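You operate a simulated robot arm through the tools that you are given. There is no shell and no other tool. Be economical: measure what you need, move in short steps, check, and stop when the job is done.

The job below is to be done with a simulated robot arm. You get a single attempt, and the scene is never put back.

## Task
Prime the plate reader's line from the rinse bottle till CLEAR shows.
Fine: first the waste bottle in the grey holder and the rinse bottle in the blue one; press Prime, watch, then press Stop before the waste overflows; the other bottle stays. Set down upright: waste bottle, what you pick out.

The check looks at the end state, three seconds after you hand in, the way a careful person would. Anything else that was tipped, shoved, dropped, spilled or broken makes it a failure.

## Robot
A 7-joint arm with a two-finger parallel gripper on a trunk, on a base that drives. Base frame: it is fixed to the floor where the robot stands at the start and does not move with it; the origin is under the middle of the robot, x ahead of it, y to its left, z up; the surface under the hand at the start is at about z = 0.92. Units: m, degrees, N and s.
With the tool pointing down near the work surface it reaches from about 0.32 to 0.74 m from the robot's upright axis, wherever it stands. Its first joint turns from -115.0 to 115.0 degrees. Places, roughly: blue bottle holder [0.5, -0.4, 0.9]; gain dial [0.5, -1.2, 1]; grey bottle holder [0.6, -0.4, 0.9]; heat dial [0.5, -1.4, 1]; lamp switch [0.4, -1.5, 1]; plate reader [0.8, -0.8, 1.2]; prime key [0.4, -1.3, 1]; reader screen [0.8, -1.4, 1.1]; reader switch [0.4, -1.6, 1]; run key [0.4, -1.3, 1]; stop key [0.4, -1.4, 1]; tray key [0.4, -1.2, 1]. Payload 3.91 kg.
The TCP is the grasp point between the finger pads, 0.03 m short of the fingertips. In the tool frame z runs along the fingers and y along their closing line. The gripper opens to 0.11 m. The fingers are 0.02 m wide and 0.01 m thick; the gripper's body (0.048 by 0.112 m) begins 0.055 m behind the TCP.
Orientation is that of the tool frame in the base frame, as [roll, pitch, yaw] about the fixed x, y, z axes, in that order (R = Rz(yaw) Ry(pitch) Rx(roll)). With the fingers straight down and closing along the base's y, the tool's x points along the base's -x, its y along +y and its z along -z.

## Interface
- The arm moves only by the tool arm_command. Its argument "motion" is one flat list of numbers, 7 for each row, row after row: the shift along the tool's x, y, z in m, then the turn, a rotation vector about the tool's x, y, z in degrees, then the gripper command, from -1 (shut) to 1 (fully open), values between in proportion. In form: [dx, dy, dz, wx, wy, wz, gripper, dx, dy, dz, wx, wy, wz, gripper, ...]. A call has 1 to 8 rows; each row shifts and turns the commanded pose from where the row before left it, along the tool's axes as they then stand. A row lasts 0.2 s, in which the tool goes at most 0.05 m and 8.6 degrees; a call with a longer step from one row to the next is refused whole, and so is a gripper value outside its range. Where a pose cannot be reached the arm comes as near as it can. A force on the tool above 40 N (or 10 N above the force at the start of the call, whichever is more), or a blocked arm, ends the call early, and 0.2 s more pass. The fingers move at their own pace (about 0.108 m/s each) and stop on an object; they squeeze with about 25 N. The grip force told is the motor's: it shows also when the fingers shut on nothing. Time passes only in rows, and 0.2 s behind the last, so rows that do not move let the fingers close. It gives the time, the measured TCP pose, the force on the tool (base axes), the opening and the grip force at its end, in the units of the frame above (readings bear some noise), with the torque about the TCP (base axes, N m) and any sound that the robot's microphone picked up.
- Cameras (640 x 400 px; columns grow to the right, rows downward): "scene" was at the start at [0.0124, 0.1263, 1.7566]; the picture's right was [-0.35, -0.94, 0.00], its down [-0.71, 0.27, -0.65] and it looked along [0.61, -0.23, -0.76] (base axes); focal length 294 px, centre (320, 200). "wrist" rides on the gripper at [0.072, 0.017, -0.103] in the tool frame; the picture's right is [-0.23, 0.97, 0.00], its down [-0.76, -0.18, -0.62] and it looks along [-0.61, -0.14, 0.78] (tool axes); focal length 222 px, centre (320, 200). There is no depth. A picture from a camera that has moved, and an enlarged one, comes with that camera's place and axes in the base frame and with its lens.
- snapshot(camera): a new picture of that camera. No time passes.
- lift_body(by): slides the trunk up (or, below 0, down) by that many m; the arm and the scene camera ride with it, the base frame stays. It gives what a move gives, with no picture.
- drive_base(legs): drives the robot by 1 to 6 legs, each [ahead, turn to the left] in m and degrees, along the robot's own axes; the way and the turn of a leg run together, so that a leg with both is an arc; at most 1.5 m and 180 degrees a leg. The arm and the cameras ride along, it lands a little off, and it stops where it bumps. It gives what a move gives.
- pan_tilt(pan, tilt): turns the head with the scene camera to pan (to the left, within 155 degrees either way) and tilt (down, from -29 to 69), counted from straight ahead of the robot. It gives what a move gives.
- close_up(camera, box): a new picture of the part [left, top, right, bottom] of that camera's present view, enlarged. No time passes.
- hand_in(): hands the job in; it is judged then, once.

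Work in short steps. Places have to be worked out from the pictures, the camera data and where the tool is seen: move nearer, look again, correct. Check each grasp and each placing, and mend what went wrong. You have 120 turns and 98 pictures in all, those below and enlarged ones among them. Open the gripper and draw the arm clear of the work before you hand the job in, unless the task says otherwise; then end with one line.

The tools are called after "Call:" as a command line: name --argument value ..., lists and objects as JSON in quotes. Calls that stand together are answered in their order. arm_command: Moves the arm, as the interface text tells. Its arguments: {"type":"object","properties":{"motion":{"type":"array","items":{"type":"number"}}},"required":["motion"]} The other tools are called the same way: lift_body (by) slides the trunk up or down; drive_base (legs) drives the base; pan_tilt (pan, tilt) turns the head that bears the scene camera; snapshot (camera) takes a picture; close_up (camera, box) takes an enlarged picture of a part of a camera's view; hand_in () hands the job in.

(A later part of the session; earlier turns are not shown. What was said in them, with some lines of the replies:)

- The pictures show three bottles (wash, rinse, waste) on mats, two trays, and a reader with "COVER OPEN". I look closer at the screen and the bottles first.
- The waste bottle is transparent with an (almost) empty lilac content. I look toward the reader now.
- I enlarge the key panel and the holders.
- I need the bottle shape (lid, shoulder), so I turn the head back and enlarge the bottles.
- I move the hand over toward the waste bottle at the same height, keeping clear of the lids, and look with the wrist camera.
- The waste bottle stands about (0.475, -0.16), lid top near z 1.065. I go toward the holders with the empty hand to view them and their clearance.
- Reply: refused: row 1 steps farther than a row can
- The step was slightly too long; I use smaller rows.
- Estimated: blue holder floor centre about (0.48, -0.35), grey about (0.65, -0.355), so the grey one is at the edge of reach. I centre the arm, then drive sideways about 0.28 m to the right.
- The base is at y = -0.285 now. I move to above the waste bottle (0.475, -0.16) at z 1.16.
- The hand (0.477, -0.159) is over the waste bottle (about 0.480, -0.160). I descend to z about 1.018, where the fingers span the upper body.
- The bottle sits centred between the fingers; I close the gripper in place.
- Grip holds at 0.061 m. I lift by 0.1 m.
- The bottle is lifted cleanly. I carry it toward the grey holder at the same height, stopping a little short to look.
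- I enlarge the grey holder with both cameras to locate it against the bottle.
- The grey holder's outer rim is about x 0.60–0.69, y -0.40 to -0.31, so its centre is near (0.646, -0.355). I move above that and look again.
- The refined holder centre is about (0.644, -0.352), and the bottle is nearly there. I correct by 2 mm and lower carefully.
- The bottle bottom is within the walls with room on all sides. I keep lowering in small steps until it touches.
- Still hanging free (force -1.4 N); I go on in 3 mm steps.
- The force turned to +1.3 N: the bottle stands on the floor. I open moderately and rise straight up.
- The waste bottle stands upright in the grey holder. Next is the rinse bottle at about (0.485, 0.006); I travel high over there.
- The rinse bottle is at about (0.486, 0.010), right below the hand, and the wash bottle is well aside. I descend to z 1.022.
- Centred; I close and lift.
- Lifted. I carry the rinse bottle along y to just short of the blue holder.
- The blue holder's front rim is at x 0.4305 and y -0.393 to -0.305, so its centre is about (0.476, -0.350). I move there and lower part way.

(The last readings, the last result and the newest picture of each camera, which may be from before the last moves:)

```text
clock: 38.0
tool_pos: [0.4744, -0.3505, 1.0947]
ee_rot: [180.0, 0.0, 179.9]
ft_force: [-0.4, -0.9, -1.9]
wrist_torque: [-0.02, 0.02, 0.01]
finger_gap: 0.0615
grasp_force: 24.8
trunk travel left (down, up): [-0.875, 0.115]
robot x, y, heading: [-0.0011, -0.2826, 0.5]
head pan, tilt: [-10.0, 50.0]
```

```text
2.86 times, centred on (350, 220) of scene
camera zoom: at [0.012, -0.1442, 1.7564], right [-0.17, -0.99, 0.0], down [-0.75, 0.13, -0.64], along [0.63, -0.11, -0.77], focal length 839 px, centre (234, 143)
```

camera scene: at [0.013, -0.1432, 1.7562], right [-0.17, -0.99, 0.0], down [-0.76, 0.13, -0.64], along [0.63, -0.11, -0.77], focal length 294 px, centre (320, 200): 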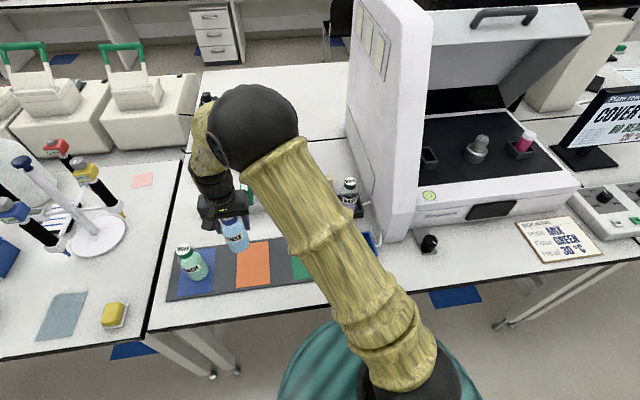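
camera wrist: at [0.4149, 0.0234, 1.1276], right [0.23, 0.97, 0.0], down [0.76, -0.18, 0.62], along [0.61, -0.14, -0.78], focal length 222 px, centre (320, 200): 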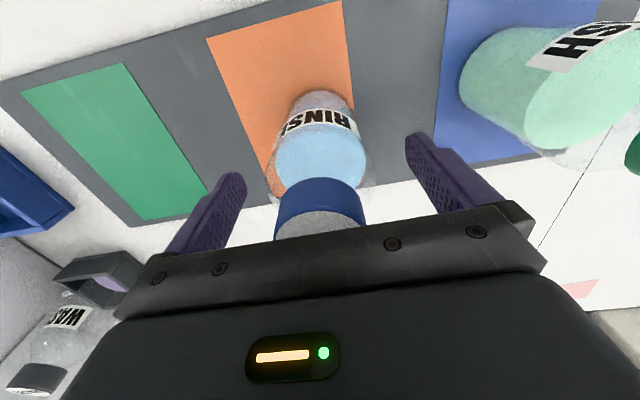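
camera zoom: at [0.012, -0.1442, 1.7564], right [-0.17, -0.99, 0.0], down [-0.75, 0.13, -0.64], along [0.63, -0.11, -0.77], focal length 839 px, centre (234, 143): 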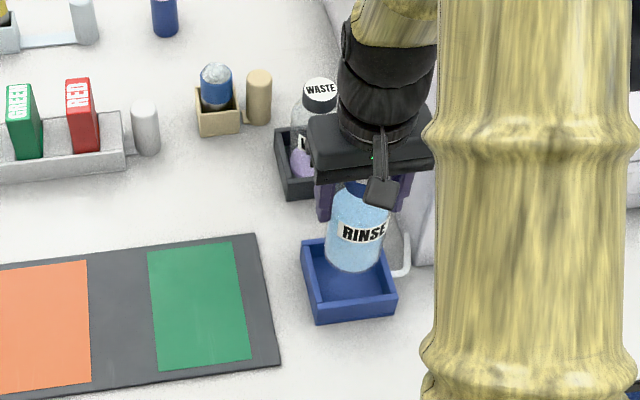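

Same relative view as over the grey holder; well aligned. I lower to about z 1.035 and then to contact.

Call:
arm_command --motion '[-0.001, 0, 0.025, 0, 0, 0, -1, 0, 0, 0.02, 0, 0, 0, -1, 0, 0, 0.013, 0, 0, 0, -1, 0, 0, 0, 0, 0, 0, -1]'

Call:
arm_command --motion '[0, 0, 0.004, 0, 0, 0, -1, 0, 0, 0.003, 0, 0, 0, -1]'

Call:
close_up --camera "scene" --box '[270, 150, 430, 290]'

```text
clock: 39.0
tool_pos: [0.4766, -0.3477, 1.0356]
ee_rot: [-180.0, 0.0, 179.9]
ft_force: [-0.1, 0.6, -2.3]
wrist_torque: [0.01, 0.0, 0.02]
finger_gap: 0.0612
grasp_force: 25.7
trunk travel left (down, up): [-0.875, 0.115]
robot x, y, heading: [-0.0029, -0.287, 0.4]
head pan, tilt: [-10.0, 50.0]
```

```text
clock: 39.6
tool_pos: [0.4774, -0.348, 1.0281]
ee_rot: [180.0, 0.0, 179.9]
ft_force: [0.0, 0.0, -3.2]
wrist_torque: [0.01, 0.01, 0.02]
finger_gap: 0.0611
grasp_force: 25.2
trunk travel left (down, up): [-0.875, 0.115]
robot x, y, heading: [-0.0013, -0.2826, 0.3]
head pan, tilt: [-10.0, 50.0]
```

```text
2.86 times, centred on (350, 220) of scene
camera zoom: at [0.0139, -0.1431, 1.7563], right [-0.17, -0.99, 0.0], down [-0.76, 0.13, -0.64], along [0.63, -0.11, -0.77], focal length 839 px, centre (234, 143)
```

zoom: 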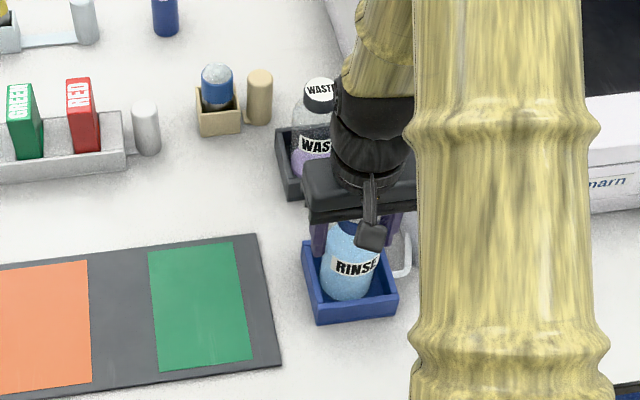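

Inside the holder, still just hanging; I lower 2 mm steps to touch.

Call:
arm_command --motion '[0, 0, 0.002, 0, 0, 0, -1]'

Call:
arm_command --motion '[0, 0, 0.0015, 0, 0, 0, -1]'

```text
clock: 40.0
tool_pos: [0.4778, -0.3488, 1.0265]
ee_rot: [-180.0, 0.0, 179.9]
ft_force: [-0.1, 0.5, -3.1]
wrist_torque: [0.01, -0.02, -0.03]
finger_gap: 0.0617
grasp_force: 25.3
trunk travel left (down, up): [-0.875, 0.115]
robot x, y, heading: [0.0007, -0.2832, 0.3]
head pan, tilt: [-10.0, 50.0]
```

```text
clock: 40.4
tool_pos: [0.477, -0.3494, 1.0246]
ee_rot: [180.0, 0.0, 179.9]
ft_force: [0.1, -1.4, -1.3]
wrist_torque: [0.01, -0.03, 0.02]
finger_gap: 0.0614
grasp_force: 25.1
trunk travel left (down, up): [-0.875, 0.115]
robot x, y, heading: [0.0009, -0.2841, 0.2]
head pan, tilt: [-10.0, 50.0]
```

The weight is coming off; one more millimetre, then release and rise.

Call:
arm_command --motion '[0, 0, 0.001, 0, 0, 0, -1, 0, 0, 0, 0, 0, 0, 0.5, 0, 0, 0, 0, 0, 0, 0.5, 0, 0, -0.02, 0, 0, 0, 0.5, 0, 0, -0.04, 0, 0, 0, 0.5, 0, 0, -0.045, 0, 0, 0, 0.5, 0, 0, -0.045, 0, 0, 0, 0.5, 0, 0, -0.045, 0, 0, 0, 0.5]'

Call:
snapshot --camera "wrist"

Call:
snapshot --camera "scene"

```text
clock: 42.2
tool_pos: [0.4757, -0.3488, 1.221]
ee_rot: [-179.9, -0.2, 179.9]
ft_force: [0.2, -0.4, 0.1]
wrist_torque: [-0.03, -0.02, 0.02]
finger_gap: 0.0825
grasp_force: 0.1
trunk travel left (down, up): [-0.875, 0.115]
robot x, y, heading: [0.001, -0.2822, 0.2]
head pan, tilt: [-10.0, 50.0]
```

```text
57 pictures are left
camera wrist: at [0.4037, -0.3317, 1.3248], right [0.23, 0.97, 0.0], down [0.76, -0.18, 0.62], along [0.61, -0.14, -0.78], focal length 222 px, centre (320, 200)
```

wrist: 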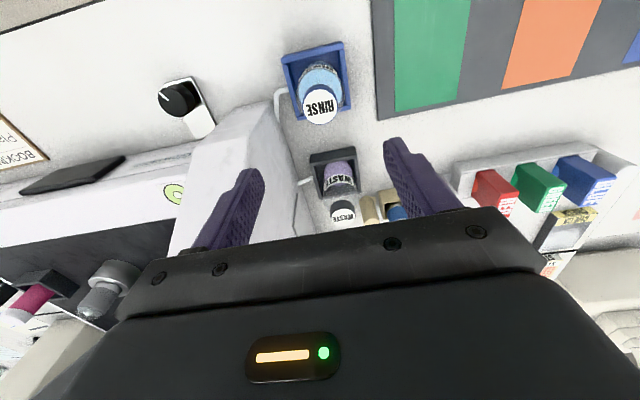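

```text
56 pictures are left
camera scene: at [0.0121, -0.1428, 1.7562], right [-0.17, -0.99, 0.0], down [-0.75, 0.13, -0.64], along [0.63, -0.11, -0.77], focal length 294 px, centre (320, 200)
```

scene: 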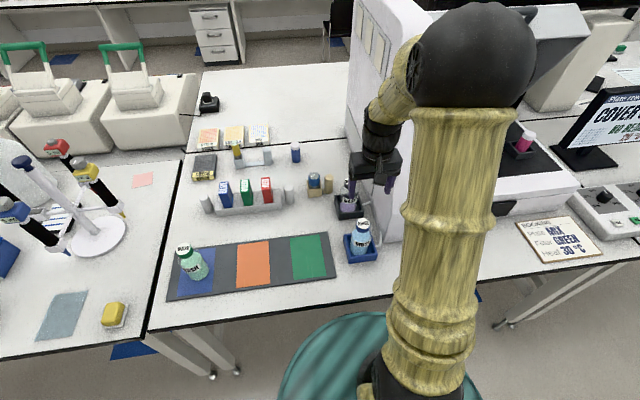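

Both bottles stand upright in their holders. I draw the arm in and drive along the bench toward the key panel.

Call:
arm_command --motion '[0.04, 0.01, -0.01, 0, 0, 0, 1, 0.04, 0.015, 0, 0, 0, 0, 1, 0.04, 0.02, 0, 0, 0, 0, 1, 0, 0.02, 0, 0, 0, 0, 1]'

Call:
drive_base --legs '[[0, -90], [0.8, 0], [0, 90]]'

Call:
pan_tilt --pan -20 --tilt 45

Call:
snapshot --camera "scene"

Call:
snapshot --camera "wrist"

```text
clock: 43.2
tool_pos: [0.3585, -0.2841, 1.2283]
ee_rot: [-180.0, -0.1, 179.8]
ft_force: [-0.1, 0.4, 0.3]
wrist_torque: [0.02, 0.06, 0.01]
finger_gap: 0.1102
grasp_force: 0.1
trunk travel left (down, up): [-0.875, 0.115]
robot x, y, heading: [-0.0037, -0.2846, 0.6]
head pan, tilt: [-10.0, 50.0]
```

```text
clock: 59.3
tool_pos: [0.3711, -1.0739, 1.2289]
ee_rot: [-180.0, 0.1, -178.5]
ft_force: [0.1, 0.2, -0.2]
wrist_torque: [0.02, 0.02, -0.03]
finger_gap: 0.1099
grasp_force: 0.1
trunk travel left (down, up): [-0.875, 0.115]
robot x, y, heading: [0.0106, -1.0847, 1.8]
head pan, tilt: [-10.0, 50.0]
```

```text
clock: 60.0
tool_pos: [0.3711, -1.0733, 1.2289]
ee_rot: [179.9, 0.0, -178.5]
ft_force: [0.2, 0.8, 0.2]
wrist_torque: [0.03, 0.06, 0.01]
finger_gap: 0.1101
grasp_force: 0.1
trunk travel left (down, up): [-0.875, 0.115]
robot x, y, heading: [0.0126, -1.0809, 1.9]
head pan, tilt: [-20.0, 45.0]
```

```text
55 pictures are left
camera scene: at [0.0238, -0.9566, 1.7632], right [-0.31, -0.95, 0.0], down [-0.67, 0.22, -0.71], along [0.67, -0.22, -0.71], focal length 294 px, centre (320, 200)
```

scene: 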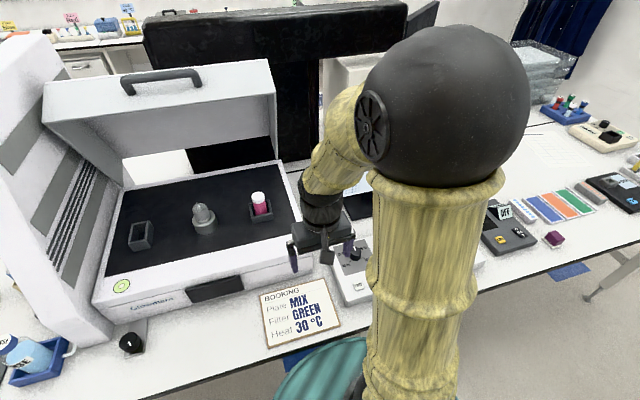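

```text
54 pictures are left
camera wrist: at [0.2982, -1.0577, 1.3335], right [0.2, 0.98, 0.0], down [0.77, -0.16, 0.62], along [0.61, -0.13, -0.78], focal length 222 px, centre (320, 200)
```

wrist: 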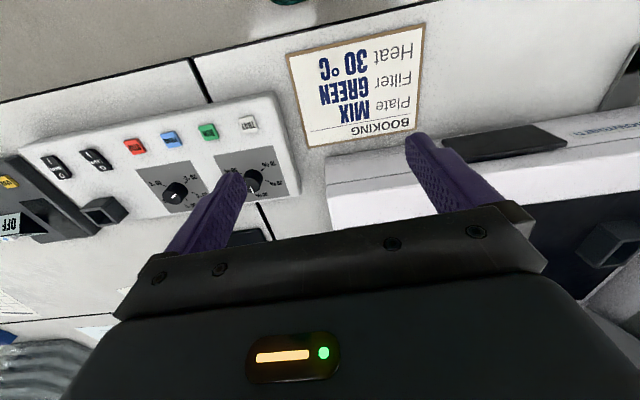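

I read the key labels with an enlarged wrist picture.

Call:
close_up --camera "wrist" --box '[10, 80, 310, 240]'

```text
2.13 times, centred on (160, 160) of wrist
camera zoom: at [0.2982, -1.0577, 1.3335], right [0.2, 0.98, 0.0], down [0.77, -0.16, 0.62], along [0.61, -0.13, -0.78], focal length 474 px, centre (661, 285)
```

zoom: 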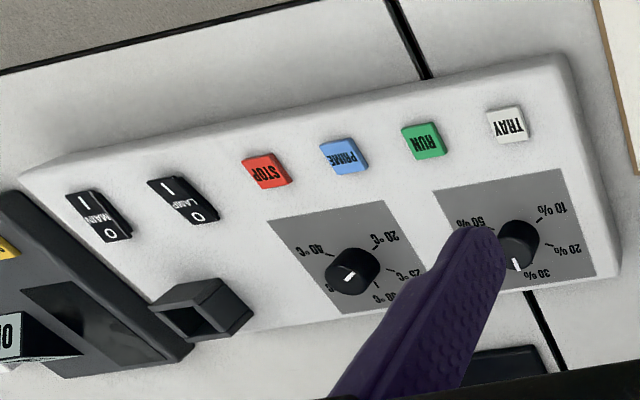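

Labels confirm: red = STOP at about (0.395, -1.397), blue = PRIME at about (0.397, -1.331). To view the screen unobstructed, I drive on to y ≈ -1.6 so the arm reaches left.

Call:
drive_base --legs '[[0, -91.8], [0.53, 0], [0, 90]]'

Call:
pan_tilt --pan 5 --tilt 38

Call:
snapshot --camera "scene"

Call:
snapshot --camera "wrist"

```text
clock: 74.8
tool_pos: [0.3713, -1.6253, 1.2292]
ee_rot: [180.0, 0.0, 178.8]
ft_force: [-0.6, 0.1, 0.5]
wrist_torque: [0.0, 0.01, 0.01]
finger_gap: 0.1102
grasp_force: 0.1
trunk travel left (down, up): [-0.875, 0.115]
robot x, y, heading: [0.0129, -1.6172, -0.9]
head pan, tilt: [-20.0, 45.0]
```

```text
clock: 75.7
tool_pos: [0.3717, -1.6238, 1.2288]
ee_rot: [-180.0, 0.0, 178.8]
ft_force: [-0.6, -0.1, 0.9]
wrist_torque: [-0.04, 0.0, -0.04]
finger_gap: 0.11
grasp_force: 0.2
trunk travel left (down, up): [-0.875, 0.115]
robot x, y, heading: [0.0101, -1.6218, -0.5]
head pan, tilt: [5.0, 38.0]
```

```text
52 pictures are left
camera scene: at [0.0395, -1.4565, 1.7734], right [0.07, -1.0, 0.0], down [-0.61, -0.05, -0.79], along [0.79, 0.06, -0.62], focal length 294 px, centre (320, 200)
```

scene: 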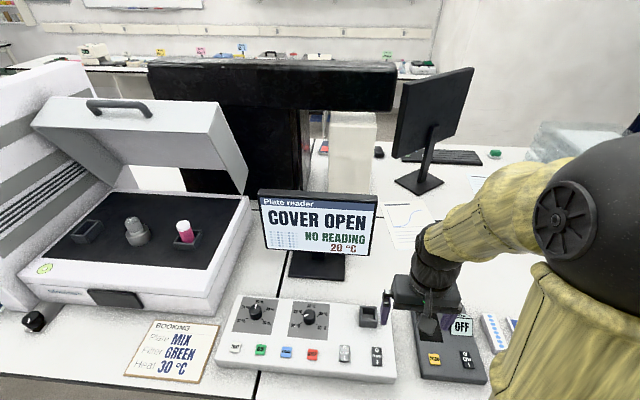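

```text
51 pictures are left
camera wrist: at [0.299, -1.6052, 1.3335], right [0.25, 0.97, 0.0], down [0.76, -0.19, 0.62], along [0.6, -0.15, -0.78], focal length 222 px, centre (320, 200)
```

wrist: 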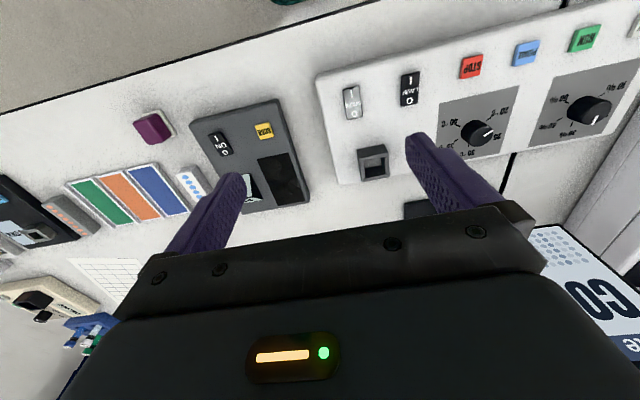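

The screen is fully visible. Triangulated: PRIME (0.399, -1.342, 0.973), STOP (0.399, -1.410, 0.973). I close the fingers and move above PRIME, staying high.

Call:
arm_command --motion '[-0.004, 0.04, 0.01, 0, 0, 0, -1, -0.004, 0.04, 0.01, 0, 0, 0, -1, -0.004, 0.04, 0.02, 0, 0, 0, -1, -0.004, 0.04, 0.02, 0, 0, 0, -1, -0.004, 0.04, 0.02, 0, 0, 0, -1, -0.004, 0.04, 0.02, 0, 0, 0, -1, -0.003, 0.041, 0.02, 0, 0, 0, -1]'

Call:
snapshot --camera "scene"

Call:
snapshot --camera "wrist"

```text
clock: 77.3
tool_pos: [0.4028, -1.3413, 1.1072]
ee_rot: [-179.9, 0.1, 178.9]
ft_force: [-0.8, 0.0, 0.1]
wrist_torque: [0.0, 0.01, 0.01]
finger_gap: 0.0002
grasp_force: 25.0
trunk travel left (down, up): [-0.875, 0.115]
robot x, y, heading: [0.0098, -1.6218, -0.7]
head pan, tilt: [5.0, 38.0]
```

```text
50 pictures are left
camera scene: at [0.0401, -1.454, 1.7732], right [0.08, -1.0, 0.0], down [-0.61, -0.05, -0.79], along [0.79, 0.06, -0.62], focal length 294 px, centre (320, 200)
```

scene: 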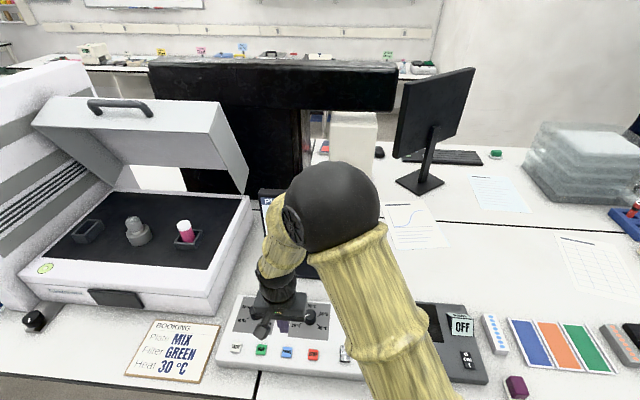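

```text
49 pictures are left
camera wrist: at [0.3312, -1.3228, 1.2124], right [0.25, 0.97, 0.0], down [0.76, -0.19, 0.62], along [0.6, -0.16, -0.78], focal length 222 px, centre (320, 200)
```

wrist: 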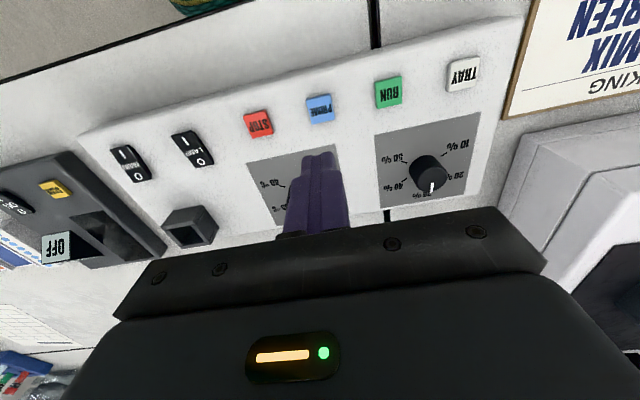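

The elbow hides the screen from here. I raise and retract the hand and shift the robot back to y ≈ -1.3, where the elbow should fall right of the screen.

Call:
arm_command --motion '[0, -0.01, -0.04, 0, 0, 0, -1, 0.01, -0.03, -0.04, 0, 0, 0, -1, 0.01, -0.03, -0.035, 0, 0, 0, -1, 0.01, -0.04, 0, 0, 0, 0, -1, 0, -0.04, 0, 0, 0, 0, -1, 0, -0.04, 0, 0, 0, 0, -1, 0, -0.04, 0, 0, 0, 0, -1]'

Call:
drive_base --legs '[[0, 90.7], [0.32, 0], [0, -90]]'

Call:
pan_tilt --pan -20 --tilt 40

Call:
snapshot --camera "scene"

```text
refused: row 2 steps farther than a row can; nothing moved
```

```text
clock: 90.8
tool_pos: [0.395, -1.0132, 1.1079]
ee_rot: [-179.9, -0.1, -179.8]
ft_force: [-0.2, 0.5, 0.2]
wrist_torque: [0.03, 0.0, -0.02]
finger_gap: 0.0
grasp_force: 24.6
trunk travel left (down, up): [-0.875, 0.115]
robot x, y, heading: [0.0084, -1.297, 0.7]
head pan, tilt: [5.0, 38.0]
```

```text
clock: 91.7
tool_pos: [0.3944, -1.0131, 1.1073]
ee_rot: [-179.9, 0.1, -179.8]
ft_force: [0.0, 0.4, -0.1]
wrist_torque: [-0.01, -0.04, -0.01]
finger_gap: 0.0
grasp_force: 24.6
trunk travel left (down, up): [-0.875, 0.115]
robot x, y, heading: [0.01, -1.2946, 0.4]
head pan, tilt: [-20.0, 40.0]
```

```text
48 pictures are left
camera scene: at [0.0286, -1.1713, 1.7704], right [-0.33, -0.94, 0.0], down [-0.61, 0.21, -0.77], along [0.72, -0.25, -0.64], focal length 294 px, centre (320, 200)
```

scene: 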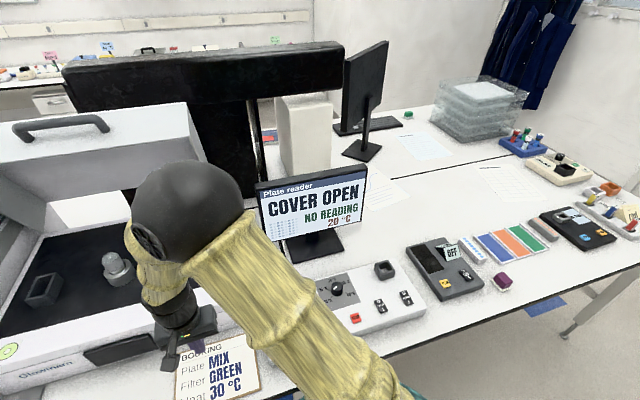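

The drive went through without contact despite the refused arm move. I now bring the hand over PRIME from the left, staying at tips ≈ 1.08.

Call:
arm_command --motion '[0, -0.041, -0.01, 0, 0, 0, -1, 0, -0.041, 0, 0, 0, 0, -1, 0, -0.041, 0, 0, 0, 0, -1, 0, -0.041, 0, 0, 0, 0, -1, 0, -0.041, 0, 0, 0, 0, -1, 0, -0.041, 0, 0, 0, 0, -1, -0.002, -0.041, 0, 0, 0, 0, -1, -0.003, -0.042, 0, 0, 0, 0, -1]'

Call:
snapshot --camera "scene"

Call:
snapshot --camera "wrist"

```text
clock: 93.5
tool_pos: [0.3996, -1.3443, 1.1193]
ee_rot: [179.9, -0.1, -179.8]
ft_force: [0.5, -0.1, -0.6]
wrist_torque: [-0.04, -0.02, 0.01]
finger_gap: 0.0
grasp_force: 24.8
trunk travel left (down, up): [-0.875, 0.115]
robot x, y, heading: [0.011, -1.2962, 0.7]
head pan, tilt: [-20.0, 40.0]
```

```text
47 pictures are left
camera scene: at [0.0284, -1.1735, 1.7706], right [-0.33, -0.94, 0.0], down [-0.61, 0.21, -0.77], along [0.72, -0.25, -0.64], focal length 294 px, centre (320, 200)
```

scene: 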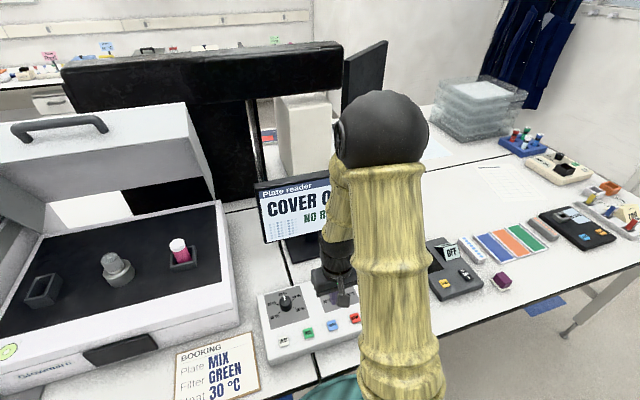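

```text
46 pictures are left
camera wrist: at [0.3278, -1.3271, 1.2228], right [0.22, 0.97, 0.0], down [0.76, -0.18, 0.62], along [0.61, -0.14, -0.78], focal length 222 px, centre (320, 200)
```

wrist: 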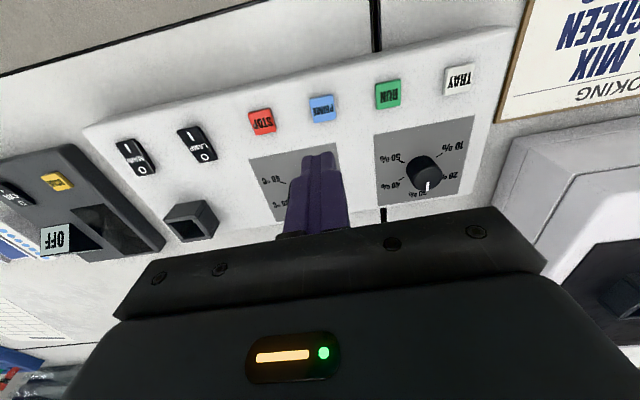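

Hand is over PRIME (about (0.399, -1.341)); enough of the screen is visible. I descend to just above the key.

Call:
arm_command --motion '[0, 0.003, 0.04, 0, 0, 0, -1, 0, 0, 0.04, 0, 0, 0, -1, 0, 0, 0.018, 0, 0, 0, -1]'

Call:
close_up --camera "scene" --box '[240, 170, 400, 370]'

Call:
snapshot --camera "wrist"

```text
clock: 94.3
tool_pos: [0.4009, -1.3393, 1.0196]
ee_rot: [-179.9, -0.1, -179.8]
ft_force: [-0.1, -0.3, -0.2]
wrist_torque: [0.01, 0.04, 0.0]
finger_gap: 0.0001
grasp_force: 25.0
trunk travel left (down, up): [-0.875, 0.115]
robot x, y, heading: [0.0093, -1.2975, 0.6]
head pan, tilt: [-20.0, 40.0]
```

```text
2.00 times, centred on (320, 270) of scene
camera zoom: at [0.0292, -1.172, 1.7705], right [-0.33, -0.94, 0.0], down [-0.61, 0.21, -0.77], along [0.72, -0.25, -0.64], focal length 587 px, centre (320, 60)
```

zoom: 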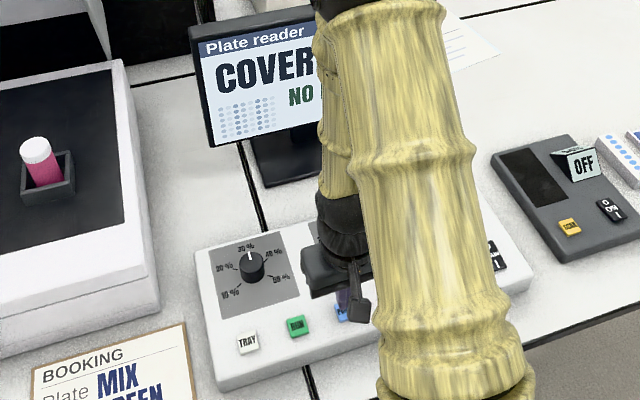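

```text
44 pictures are left
camera wrist: at [0.3284, -1.3223, 1.1245], right [0.22, 0.97, 0.0], down [0.76, -0.17, 0.62], along [0.61, -0.14, -0.78], focal length 222 px, centre (320, 200)
```

wrist: 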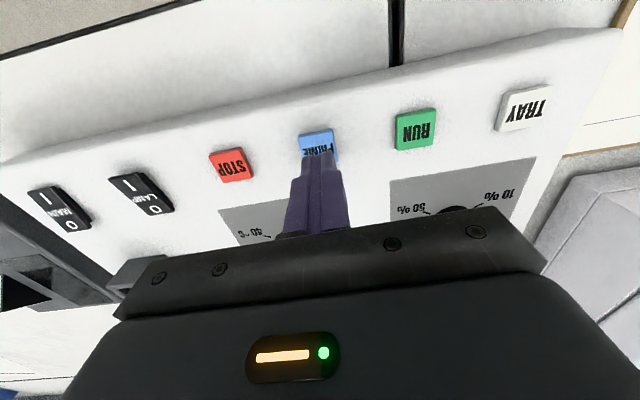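

Tips sit just over PRIME, slightly far in x; I shift 3 mm back and press gently.

Call:
arm_command --motion '[0.004, -0.001, 0.008, 0, 0, 0, -1, 0, 0, 0.004, 0, 0, 0, -1]'

Call:
arm_command --motion '[0, 0, 0.003, 0, 0, 0, -1]'

```text
clock: 94.9
tool_pos: [0.3958, -1.3407, 1.0088]
ee_rot: [180.0, 0.0, -179.9]
ft_force: [-0.7, -0.5, 0.1]
wrist_torque: [0.01, 0.01, 0.0]
finger_gap: 0.0
grasp_force: 25.5
trunk travel left (down, up): [-0.875, 0.115]
robot x, y, heading: [0.0104, -1.2959, 0.7]
head pan, tilt: [-20.0, 40.0]
```

```text
clock: 95.3
tool_pos: [0.3965, -1.3401, 1.0056]
ee_rot: [-179.9, 0.0, -179.8]
ft_force: [0.8, -0.9, 0.0]
wrist_torque: [-0.02, 0.03, 0.01]
finger_gap: 0.0
grasp_force: 25.2
trunk travel left (down, up): [-0.875, 0.115]
robot x, y, heading: [0.0119, -1.2959, 0.6]
head pan, tilt: [-20.0, 40.0]
```

No contact yet; I continue in 3 mm steps.

Call:
arm_command --motion '[0, 0, 0.003, 0, 0, 0, -1]'

Call:
arm_command --motion '[0, 0, 0.003, 0, 0, 0, -1]'

```text
clock: 95.7
tool_pos: [0.3964, -1.3403, 1.0019]
ee_rot: [180.0, -0.1, -179.9]
ft_force: [0.3, 0.2, 0.4]
wrist_torque: [0.0, 0.01, 0.0]
finger_gap: 0.0001
grasp_force: 24.2
trunk travel left (down, up): [-0.875, 0.115]
robot x, y, heading: [0.0096, -1.2963, 0.8]
head pan, tilt: [-20.0, 40.0]
```

```text
clock: 96.1
tool_pos: [0.3969, -1.3402, 0.9982]
ee_rot: [180.0, -0.1, -179.8]
ft_force: [1.5, -0.3, 2.7]
wrist_torque: [0.01, -0.01, -0.01]
finger_gap: 0.0
grasp_force: 24.7
trunk travel left (down, up): [-0.875, 0.115]
robot x, y, heading: [0.0119, -1.2968, 0.7]
head pan, tilt: [-20.0, 40.0]
heard: click
```

A click was heard. I check the screen and lift off.

Call:
close_up --camera "scene" --box '[240, 170, 400, 270]'

Call:
arm_command --motion '[0, 0, -0.03, 0, 0, 0, -1]'

Call:
close_up --camera "scene" --box '[240, 170, 400, 270]'

```text
4.00 times, centred on (320, 220) of scene
camera zoom: at [0.0285, -1.1714, 1.7705], right [-0.33, -0.94, 0.0], down [-0.61, 0.21, -0.77], along [0.72, -0.25, -0.64], focal length 1175 px, centre (320, 120)
```

zoom: 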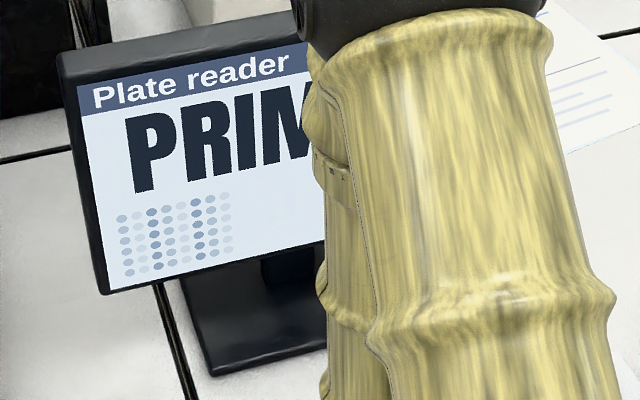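

```text
clock: 96.5
tool_pos: [0.3965, -1.34, 1.0296]
ee_rot: [-180.0, 0.1, -179.8]
ft_force: [-0.4, 0.1, -0.1]
wrist_torque: [-0.01, -0.01, 0.01]
finger_gap: 0.0
grasp_force: 24.9
trunk travel left (down, up): [-0.875, 0.115]
robot x, y, heading: [0.0085, -1.2963, 0.7]
head pan, tilt: [-20.0, 40.0]
```

```text
4.00 times, centred on (320, 220) of scene
camera zoom: at [0.0264, -1.1714, 1.7704], right [-0.33, -0.94, 0.0], down [-0.61, 0.21, -0.77], along [0.72, -0.25, -0.64], focal length 1175 px, centre (320, 120)
```

zoom: 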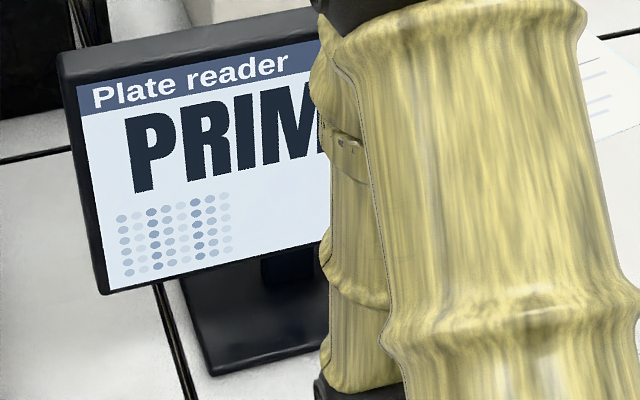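

Priming runs. I move over STOP (0.397, -1.410) and lower to just above it, then check position and screen.

Call:
arm_command --motion '[0, -0.035, 0, 0, 0, 0, -1, 0, -0.035, 0, 0, 0, 0, -1]'

Call:
close_up --camera "scene" --box '[240, 170, 400, 270]'

Call:
snapshot --camera "wrist"

```text
clock: 97.1
tool_pos: [0.3968, -1.4107, 1.0288]
ee_rot: [179.9, 0.0, -179.6]
ft_force: [-0.6, -0.1, -0.9]
wrist_torque: [0.01, -0.01, 0.0]
finger_gap: 0.0
grasp_force: 25.2
trunk travel left (down, up): [-0.875, 0.115]
robot x, y, heading: [0.0129, -1.2996, 0.5]
head pan, tilt: [-20.0, 40.0]
```

```text
4.00 times, centred on (320, 220) of scene
camera zoom: at [0.0288, -1.1725, 1.7705], right [-0.33, -0.94, 0.0], down [-0.61, 0.21, -0.77], along [0.72, -0.25, -0.64], focal length 1175 px, centre (320, 120)
```

zoom: 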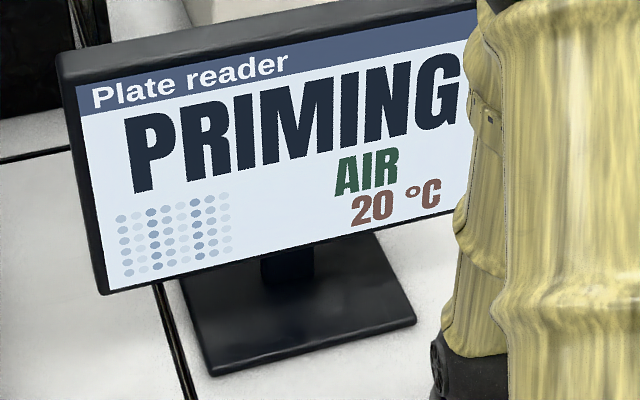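

```text
40 pictures are left
camera wrist: at [0.3245, -1.3941, 1.134], right [0.22, 0.97, 0.0], down [0.76, -0.17, 0.62], along [0.61, -0.14, -0.78], focal length 222 px, centre (320, 200)
```

wrist: 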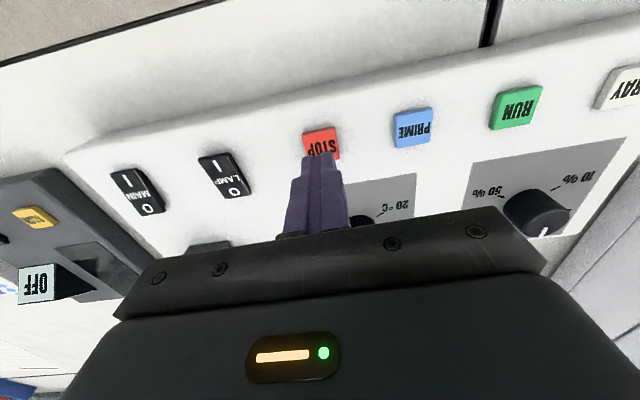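

The screen shows PRIMING / AIR and the tips are right over STOP. I lower to a few mm above the key and wait about a second, then look.

Call:
arm_command --motion '[0, 0, 0.015, 0, 0, 0, -1, 0, 0, 0.008, 0, 0, 0, -1, 0, 0, 0, 0, 0, 0, -1]'

Call:
close_up --camera "scene" --box '[240, 170, 400, 270]'

```text
clock: 97.9
tool_pos: [0.3965, -1.4112, 1.0064]
ee_rot: [179.9, 0.0, -179.7]
ft_force: [0.1, 0.0, 0.2]
wrist_torque: [-0.02, -0.03, 0.03]
finger_gap: 0.0001
grasp_force: 24.6
trunk travel left (down, up): [-0.875, 0.115]
robot x, y, heading: [0.0073, -1.2966, 0.7]
head pan, tilt: [-20.0, 40.0]
```

```text
4.00 times, centred on (320, 220) of scene
camera zoom: at [0.0287, -1.1718, 1.7705], right [-0.33, -0.94, 0.0], down [-0.61, 0.21, -0.77], along [0.72, -0.25, -0.64], focal length 1175 px, centre (320, 120)
```

zoom: 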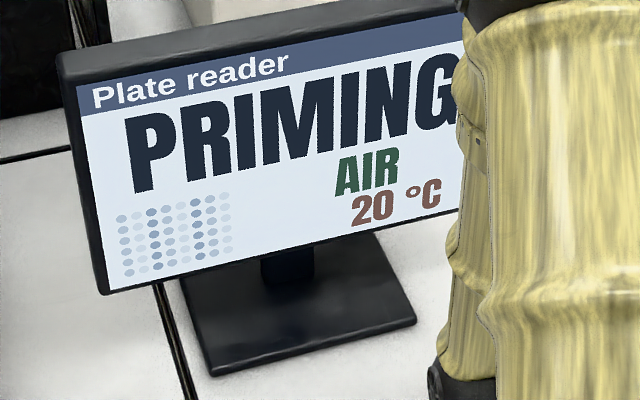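

Still AIR; I wait 1 s and look again.

Call:
arm_command --motion '[0, 0, 0, 0, 0, 0, -1, 0, 0, 0, 0, 0, 0, -1, 0, 0, 0, 0, 0, 0, -1, 0, 0, 0, 0, 0, 0, -1]'

Call:
close_up --camera "scene" --box '[240, 170, 400, 270]'

```text
clock: 98.9
tool_pos: [0.396, -1.411, 1.0051]
ee_rot: [180.0, 0.1, -179.8]
ft_force: [0.1, 0.5, 0.3]
wrist_torque: [0.0, -0.01, -0.02]
finger_gap: 0.0001
grasp_force: 25.3
trunk travel left (down, up): [-0.875, 0.115]
robot x, y, heading: [0.0103, -1.2933, 0.9]
head pan, tilt: [-20.0, 40.0]
```

```text
4.00 times, centred on (320, 220) of scene
camera zoom: at [0.0285, -1.1716, 1.7704], right [-0.33, -0.94, 0.0], down [-0.61, 0.21, -0.77], along [0.72, -0.25, -0.64], focal length 1175 px, centre (320, 120)
```

zoom: 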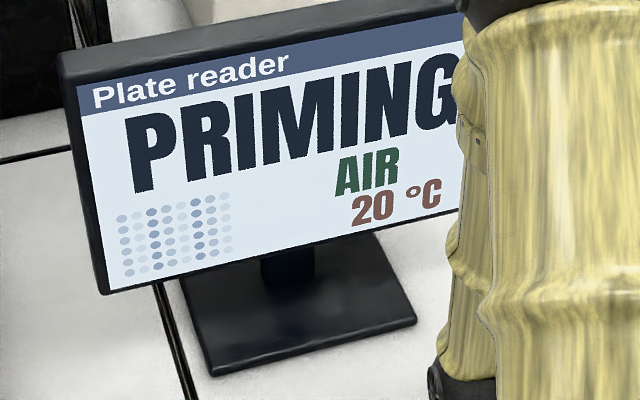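

Still AIR at 98.9 s; waiting another 1.2 s.

Call:
arm_command --motion '[0, 0, 0, 0, 0, 0, -1, 0, 0, 0, 0, 0, 0, -1, 0, 0, 0, 0, 0, 0, -1, 0, 0, 0, 0, 0, 0, -1, 0, 0, 0, 0, 0, 0, -1]'

Call:
close_up --camera "scene" --box '[240, 170, 400, 270]'

```text
clock: 100.1
tool_pos: [0.3958, -1.411, 1.0067]
ee_rot: [-180.0, 0.1, -179.9]
ft_force: [0.6, -0.1, -0.8]
wrist_torque: [0.0, 0.0, -0.01]
finger_gap: 0.0003
grasp_force: 25.3
trunk travel left (down, up): [-0.875, 0.115]
robot x, y, heading: [0.0093, -1.3001, 0.6]
head pan, tilt: [-20.0, 40.0]
```

```text
4.00 times, centred on (320, 220) of scene
camera zoom: at [0.0285, -1.1716, 1.7704], right [-0.33, -0.94, 0.0], down [-0.61, 0.21, -0.77], along [0.72, -0.25, -0.64], focal length 1175 px, centre (320, 120)
```

zoom: 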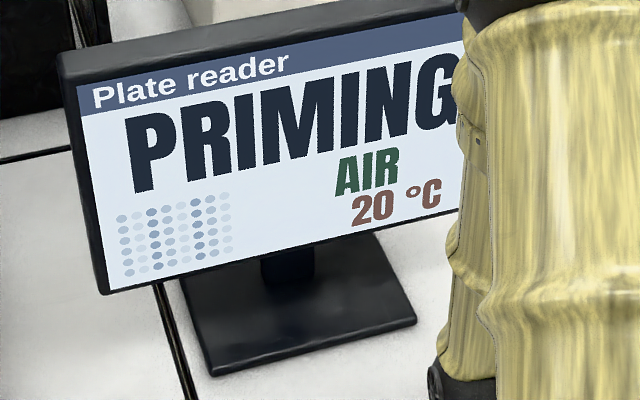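

Still AIR; I keep watching at about 1.6 s intervals.

Call:
arm_command --motion '[0, 0, 0, 0, 0, 0, -1, 0, 0, 0, 0, 0, 0, -1, 0, 0, 0, 0, 0, 0, -1, 0, 0, 0, 0, 0, 0, -1, 0, 0, 0, 0, 0, 0, -1, 0, 0, 0, 0, 0, 0, -1, 0, 0, 0, 0, 0, 0, -1]'

Call:
close_up --camera "scene" --box '[240, 170, 400, 270]'

```text
clock: 101.7
tool_pos: [0.3958, -1.4105, 1.005]
ee_rot: [-180.0, 0.0, -179.8]
ft_force: [0.6, -0.7, 0.1]
wrist_torque: [-0.01, -0.02, 0.0]
finger_gap: 0.0001
grasp_force: 24.6
trunk travel left (down, up): [-0.875, 0.115]
robot x, y, heading: [0.0095, -1.2942, 0.8]
head pan, tilt: [-20.0, 40.0]
```

```text
4.00 times, centred on (320, 220) of scene
camera zoom: at [0.0285, -1.1716, 1.7704], right [-0.33, -0.94, 0.0], down [-0.61, 0.21, -0.77], along [0.72, -0.25, -0.64], focal length 1175 px, centre (320, 120)
```

zoom: 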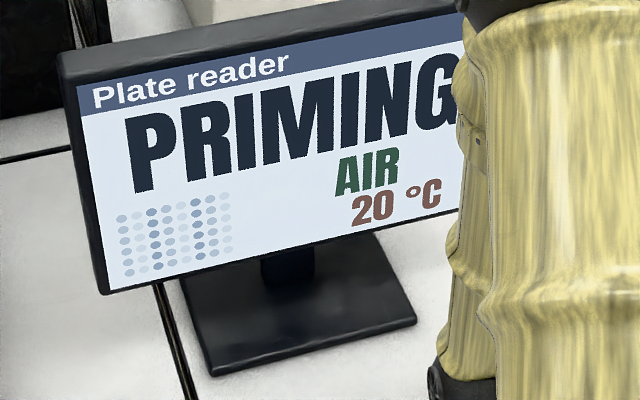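

Still AIR at 101.7 s; waiting on.

Call:
arm_command --motion '[0, 0, 0, 0, 0, 0, -1, 0, 0, 0, 0, 0, 0, -1, 0, 0, 0, 0, 0, 0, -1, 0, 0, 0, 0, 0, 0, -1, 0, 0, 0, 0, 0, 0, -1, 0, 0, 0, 0, 0, 0, -1, 0, 0, 0, 0, 0, 0, -1]'

Call:
close_up --camera "scene" --box '[240, 170, 400, 270]'

```text
clock: 103.3
tool_pos: [0.3964, -1.4107, 1.0055]
ee_rot: [180.0, 0.0, -179.8]
ft_force: [-0.1, -0.8, -0.7]
wrist_torque: [-0.02, 0.01, -0.02]
finger_gap: 0.0001
grasp_force: 24.7
trunk travel left (down, up): [-0.875, 0.115]
robot x, y, heading: [0.0093, -1.3003, 0.8]
head pan, tilt: [-20.0, 40.0]
```

```text
4.00 times, centred on (320, 220) of scene
camera zoom: at [0.0285, -1.1716, 1.7704], right [-0.33, -0.94, 0.0], down [-0.61, 0.21, -0.77], along [0.72, -0.25, -0.64], focal length 1175 px, centre (320, 120)
```

zoom: 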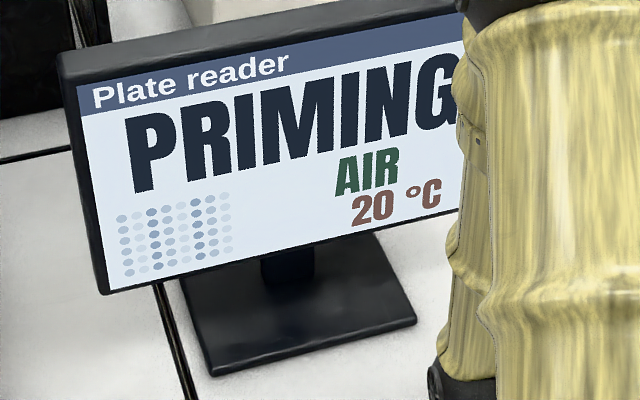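

Still AIR at 103.3 s; I wait a little more before checking the bottle levels.

Call:
arm_command --motion '[0, 0, 0, 0, 0, 0, -1, 0, 0, 0, 0, 0, 0, -1, 0, 0, 0, 0, 0, 0, -1, 0, 0, 0, 0, 0, 0, -1, 0, 0, 0, 0, 0, 0, -1, 0, 0, 0, 0, 0, 0, -1, 0, 0, 0, 0, 0, 0, -1]'

Call:
close_up --camera "scene" --box '[240, 170, 400, 270]'

```text
clock: 104.9
tool_pos: [0.3953, -1.4103, 1.0061]
ee_rot: [-180.0, 0.0, -179.9]
ft_force: [0.0, 0.4, -0.2]
wrist_torque: [0.0, 0.01, 0.0]
finger_gap: 0.0001
grasp_force: 24.4
trunk travel left (down, up): [-0.875, 0.115]
robot x, y, heading: [0.0094, -1.2995, 0.5]
head pan, tilt: [-20.0, 40.0]
```

```text
4.00 times, centred on (320, 220) of scene
camera zoom: at [0.0285, -1.1716, 1.7704], right [-0.33, -0.94, 0.0], down [-0.61, 0.21, -0.77], along [0.72, -0.25, -0.64], focal length 1175 px, centre (320, 120)
```

zoom: 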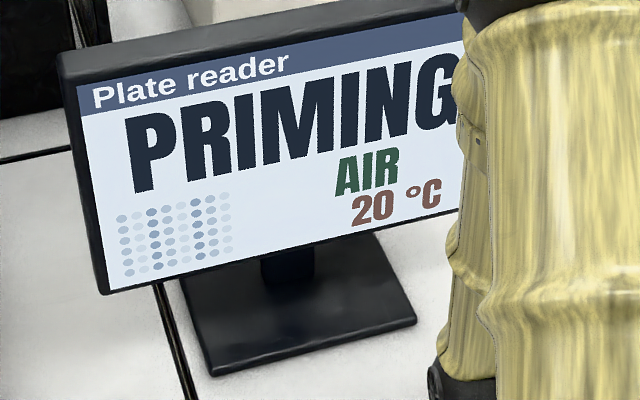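

I check the rinse bottle level by turning the head left for a moment.

Call:
pan_tilt --pan 55 --tilt 40

Call:
snapshot --camera "scene"

Call:
pan_tilt --pan -20 --tilt 40

Call:
close_up --camera "scene" --box '[240, 170, 400, 270]'

```text
clock: 106.4
tool_pos: [0.397, -1.4099, 1.006]
ee_rot: [-180.0, -0.1, -179.8]
ft_force: [-0.2, 0.4, 0.2]
wrist_torque: [0.01, -0.03, -0.03]
finger_gap: 0.0
grasp_force: 25.2
trunk travel left (down, up): [-0.875, 0.115]
robot x, y, heading: [0.0079, -1.2974, 0.6]
head pan, tilt: [55.0, 40.0]
```

```text
33 pictures are left
camera scene: at [-0.0037, -1.0733, 1.7705], right [0.83, -0.56, 0.0], down [-0.36, -0.53, -0.77], along [0.43, 0.63, -0.64], focal length 294 px, centre (320, 200)
```

scene: 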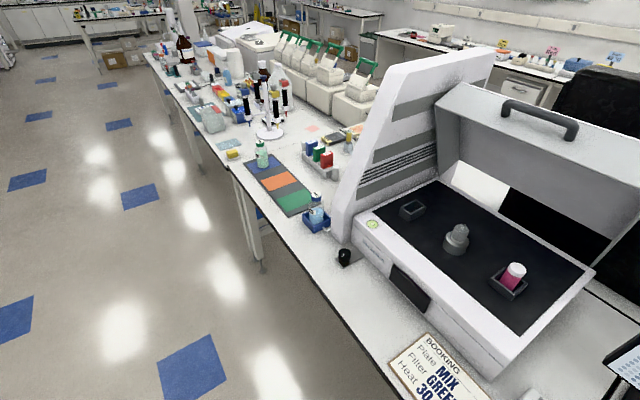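

```text
clock: 107.8
tool_pos: [0.3963, -1.4106, 1.0058]
ee_rot: [179.9, 0.1, -179.7]
ft_force: [0.5, -0.2, 0.3]
wrist_torque: [0.01, -0.03, 0.01]
finger_gap: 0.0
grasp_force: 24.9
trunk travel left (down, up): [-0.875, 0.115]
robot x, y, heading: [0.0085, -1.2942, 0.9]
head pan, tilt: [-20.0, 40.0]
```

```text
4.00 times, centred on (320, 220) of scene
camera zoom: at [0.0286, -1.1715, 1.7704], right [-0.33, -0.94, 0.0], down [-0.61, 0.21, -0.77], along [0.72, -0.25, -0.64], focal length 1175 px, centre (320, 120)
```

zoom: 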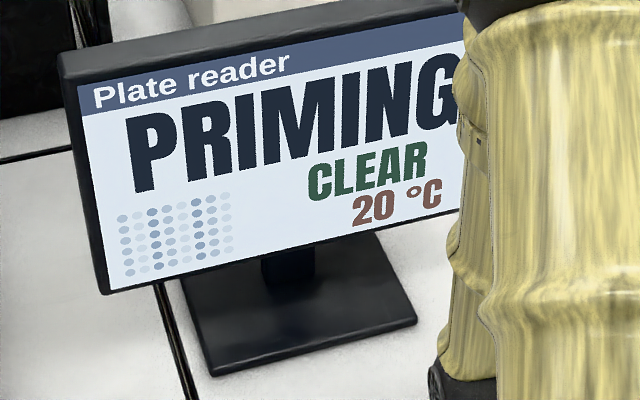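

CLEAR shows: press STOP now, by the same depth that clicked for PRIME.

Call:
arm_command --motion '[0, 0, 0.007, 0, 0, 0, -1]'

```text
clock: 108.2
tool_pos: [0.396, -1.4098, 0.9993]
ee_rot: [179.9, 0.0, -179.8]
ft_force: [0.3, 0.2, 2.4]
wrist_torque: [0.0, 0.0, -0.03]
finger_gap: 0.0001
grasp_force: 25.1
trunk travel left (down, up): [-0.875, 0.115]
robot x, y, heading: [0.0116, -1.2942, 0.7]
head pan, tilt: [-20.0, 40.0]
heard: click
```

A click again; I check the screen and lift off.

Call:
arm_command --motion '[0, 0, -0.04, 0, 0, 0, -1, 0, 0, -0.045, 0, 0, 0, -1]'

Call:
close_up --camera "scene" --box '[240, 170, 400, 270]'

```text
clock: 108.8
tool_pos: [0.3953, -1.4115, 1.085]
ee_rot: [180.0, 0.0, -179.7]
ft_force: [-0.8, 0.2, 0.1]
wrist_torque: [0.01, -0.01, -0.05]
finger_gap: 0.0
grasp_force: 25.6
trunk travel left (down, up): [-0.875, 0.115]
robot x, y, heading: [0.0087, -1.2958, 0.7]
head pan, tilt: [-20.0, 40.0]
```

```text
4.00 times, centred on (320, 220) of scene
camera zoom: at [0.0271, -1.1713, 1.7704], right [-0.33, -0.94, 0.0], down [-0.61, 0.21, -0.77], along [0.72, -0.25, -0.64], focal length 1175 px, centre (320, 120)
```

zoom: 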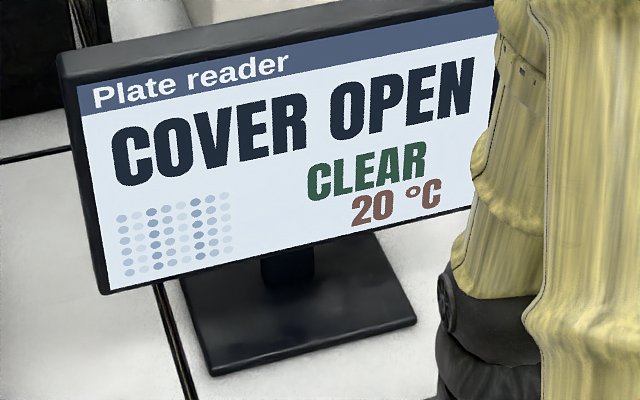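

Priming stopped with CLEAR showing. I raise, retract and open the gripper, then look over the scene once.

Call:
arm_command --motion '[0, 0, -0.045, 0, 0, 0, -1, 0, 0, -0.045, 0, 0, 0, -1, 0.02, 0.02, -0.03, 0, 0, 0, 1, 0.02, 0.04, 0, 0, 0, 0, 1, 0, 0.04, 0, 0, 0, 0, 1]'

Call:
pan_tilt --pan 50 --tilt 40

Call:
close_up --camera "scene" --box '[150, 120, 410, 280]'

```text
clock: 110.0
tool_pos: [0.3552, -1.3092, 1.2056]
ee_rot: [-180.0, -0.1, -179.7]
ft_force: [0.2, -0.2, -0.1]
wrist_torque: [-0.02, -0.01, 0.0]
finger_gap: 0.1101
grasp_force: 0.1
trunk travel left (down, up): [-0.875, 0.115]
robot x, y, heading: [0.0148, -1.2973, 0.9]
head pan, tilt: [-20.0, 40.0]
```

```text
clock: 111.4
tool_pos: [0.3555, -1.3104, 1.2051]
ee_rot: [-179.9, 0.0, -179.7]
ft_force: [0.8, 0.5, 0.5]
wrist_torque: [0.01, -0.04, -0.04]
finger_gap: 0.1101
grasp_force: 0.1
trunk travel left (down, up): [-0.875, 0.115]
robot x, y, heading: [0.0097, -1.2967, 0.7]
head pan, tilt: [50.0, 40.0]
```

```text
2.46 times, centred on (280, 200) of scene
camera zoom: at [0.0021, -1.0778, 1.7705], right [0.77, -0.63, 0.0], down [-0.41, -0.5, -0.77], along [0.49, 0.59, -0.64], focal length 723 px, centre (418, 200)
```

zoom: 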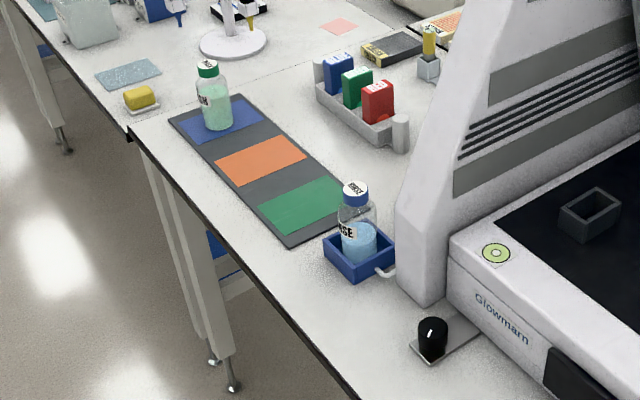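

The rinse bottle stands in its holder with a lower level, wash is untouched, the screen shows CLEAR and the pump is stopped. The arm is clear, so I hand in.

Call:
hand_in

```text
The job is handed in.
```

The line is primed: the screen showed CLEAR, and I pressed Stop as soon as I saw it. The rinse bottle is upright in the blue holder and the wash bottle was not touched; the waste bottle was upright in the grey holder when last seen, but the reader hid it afterwards, so I did not check its final level.
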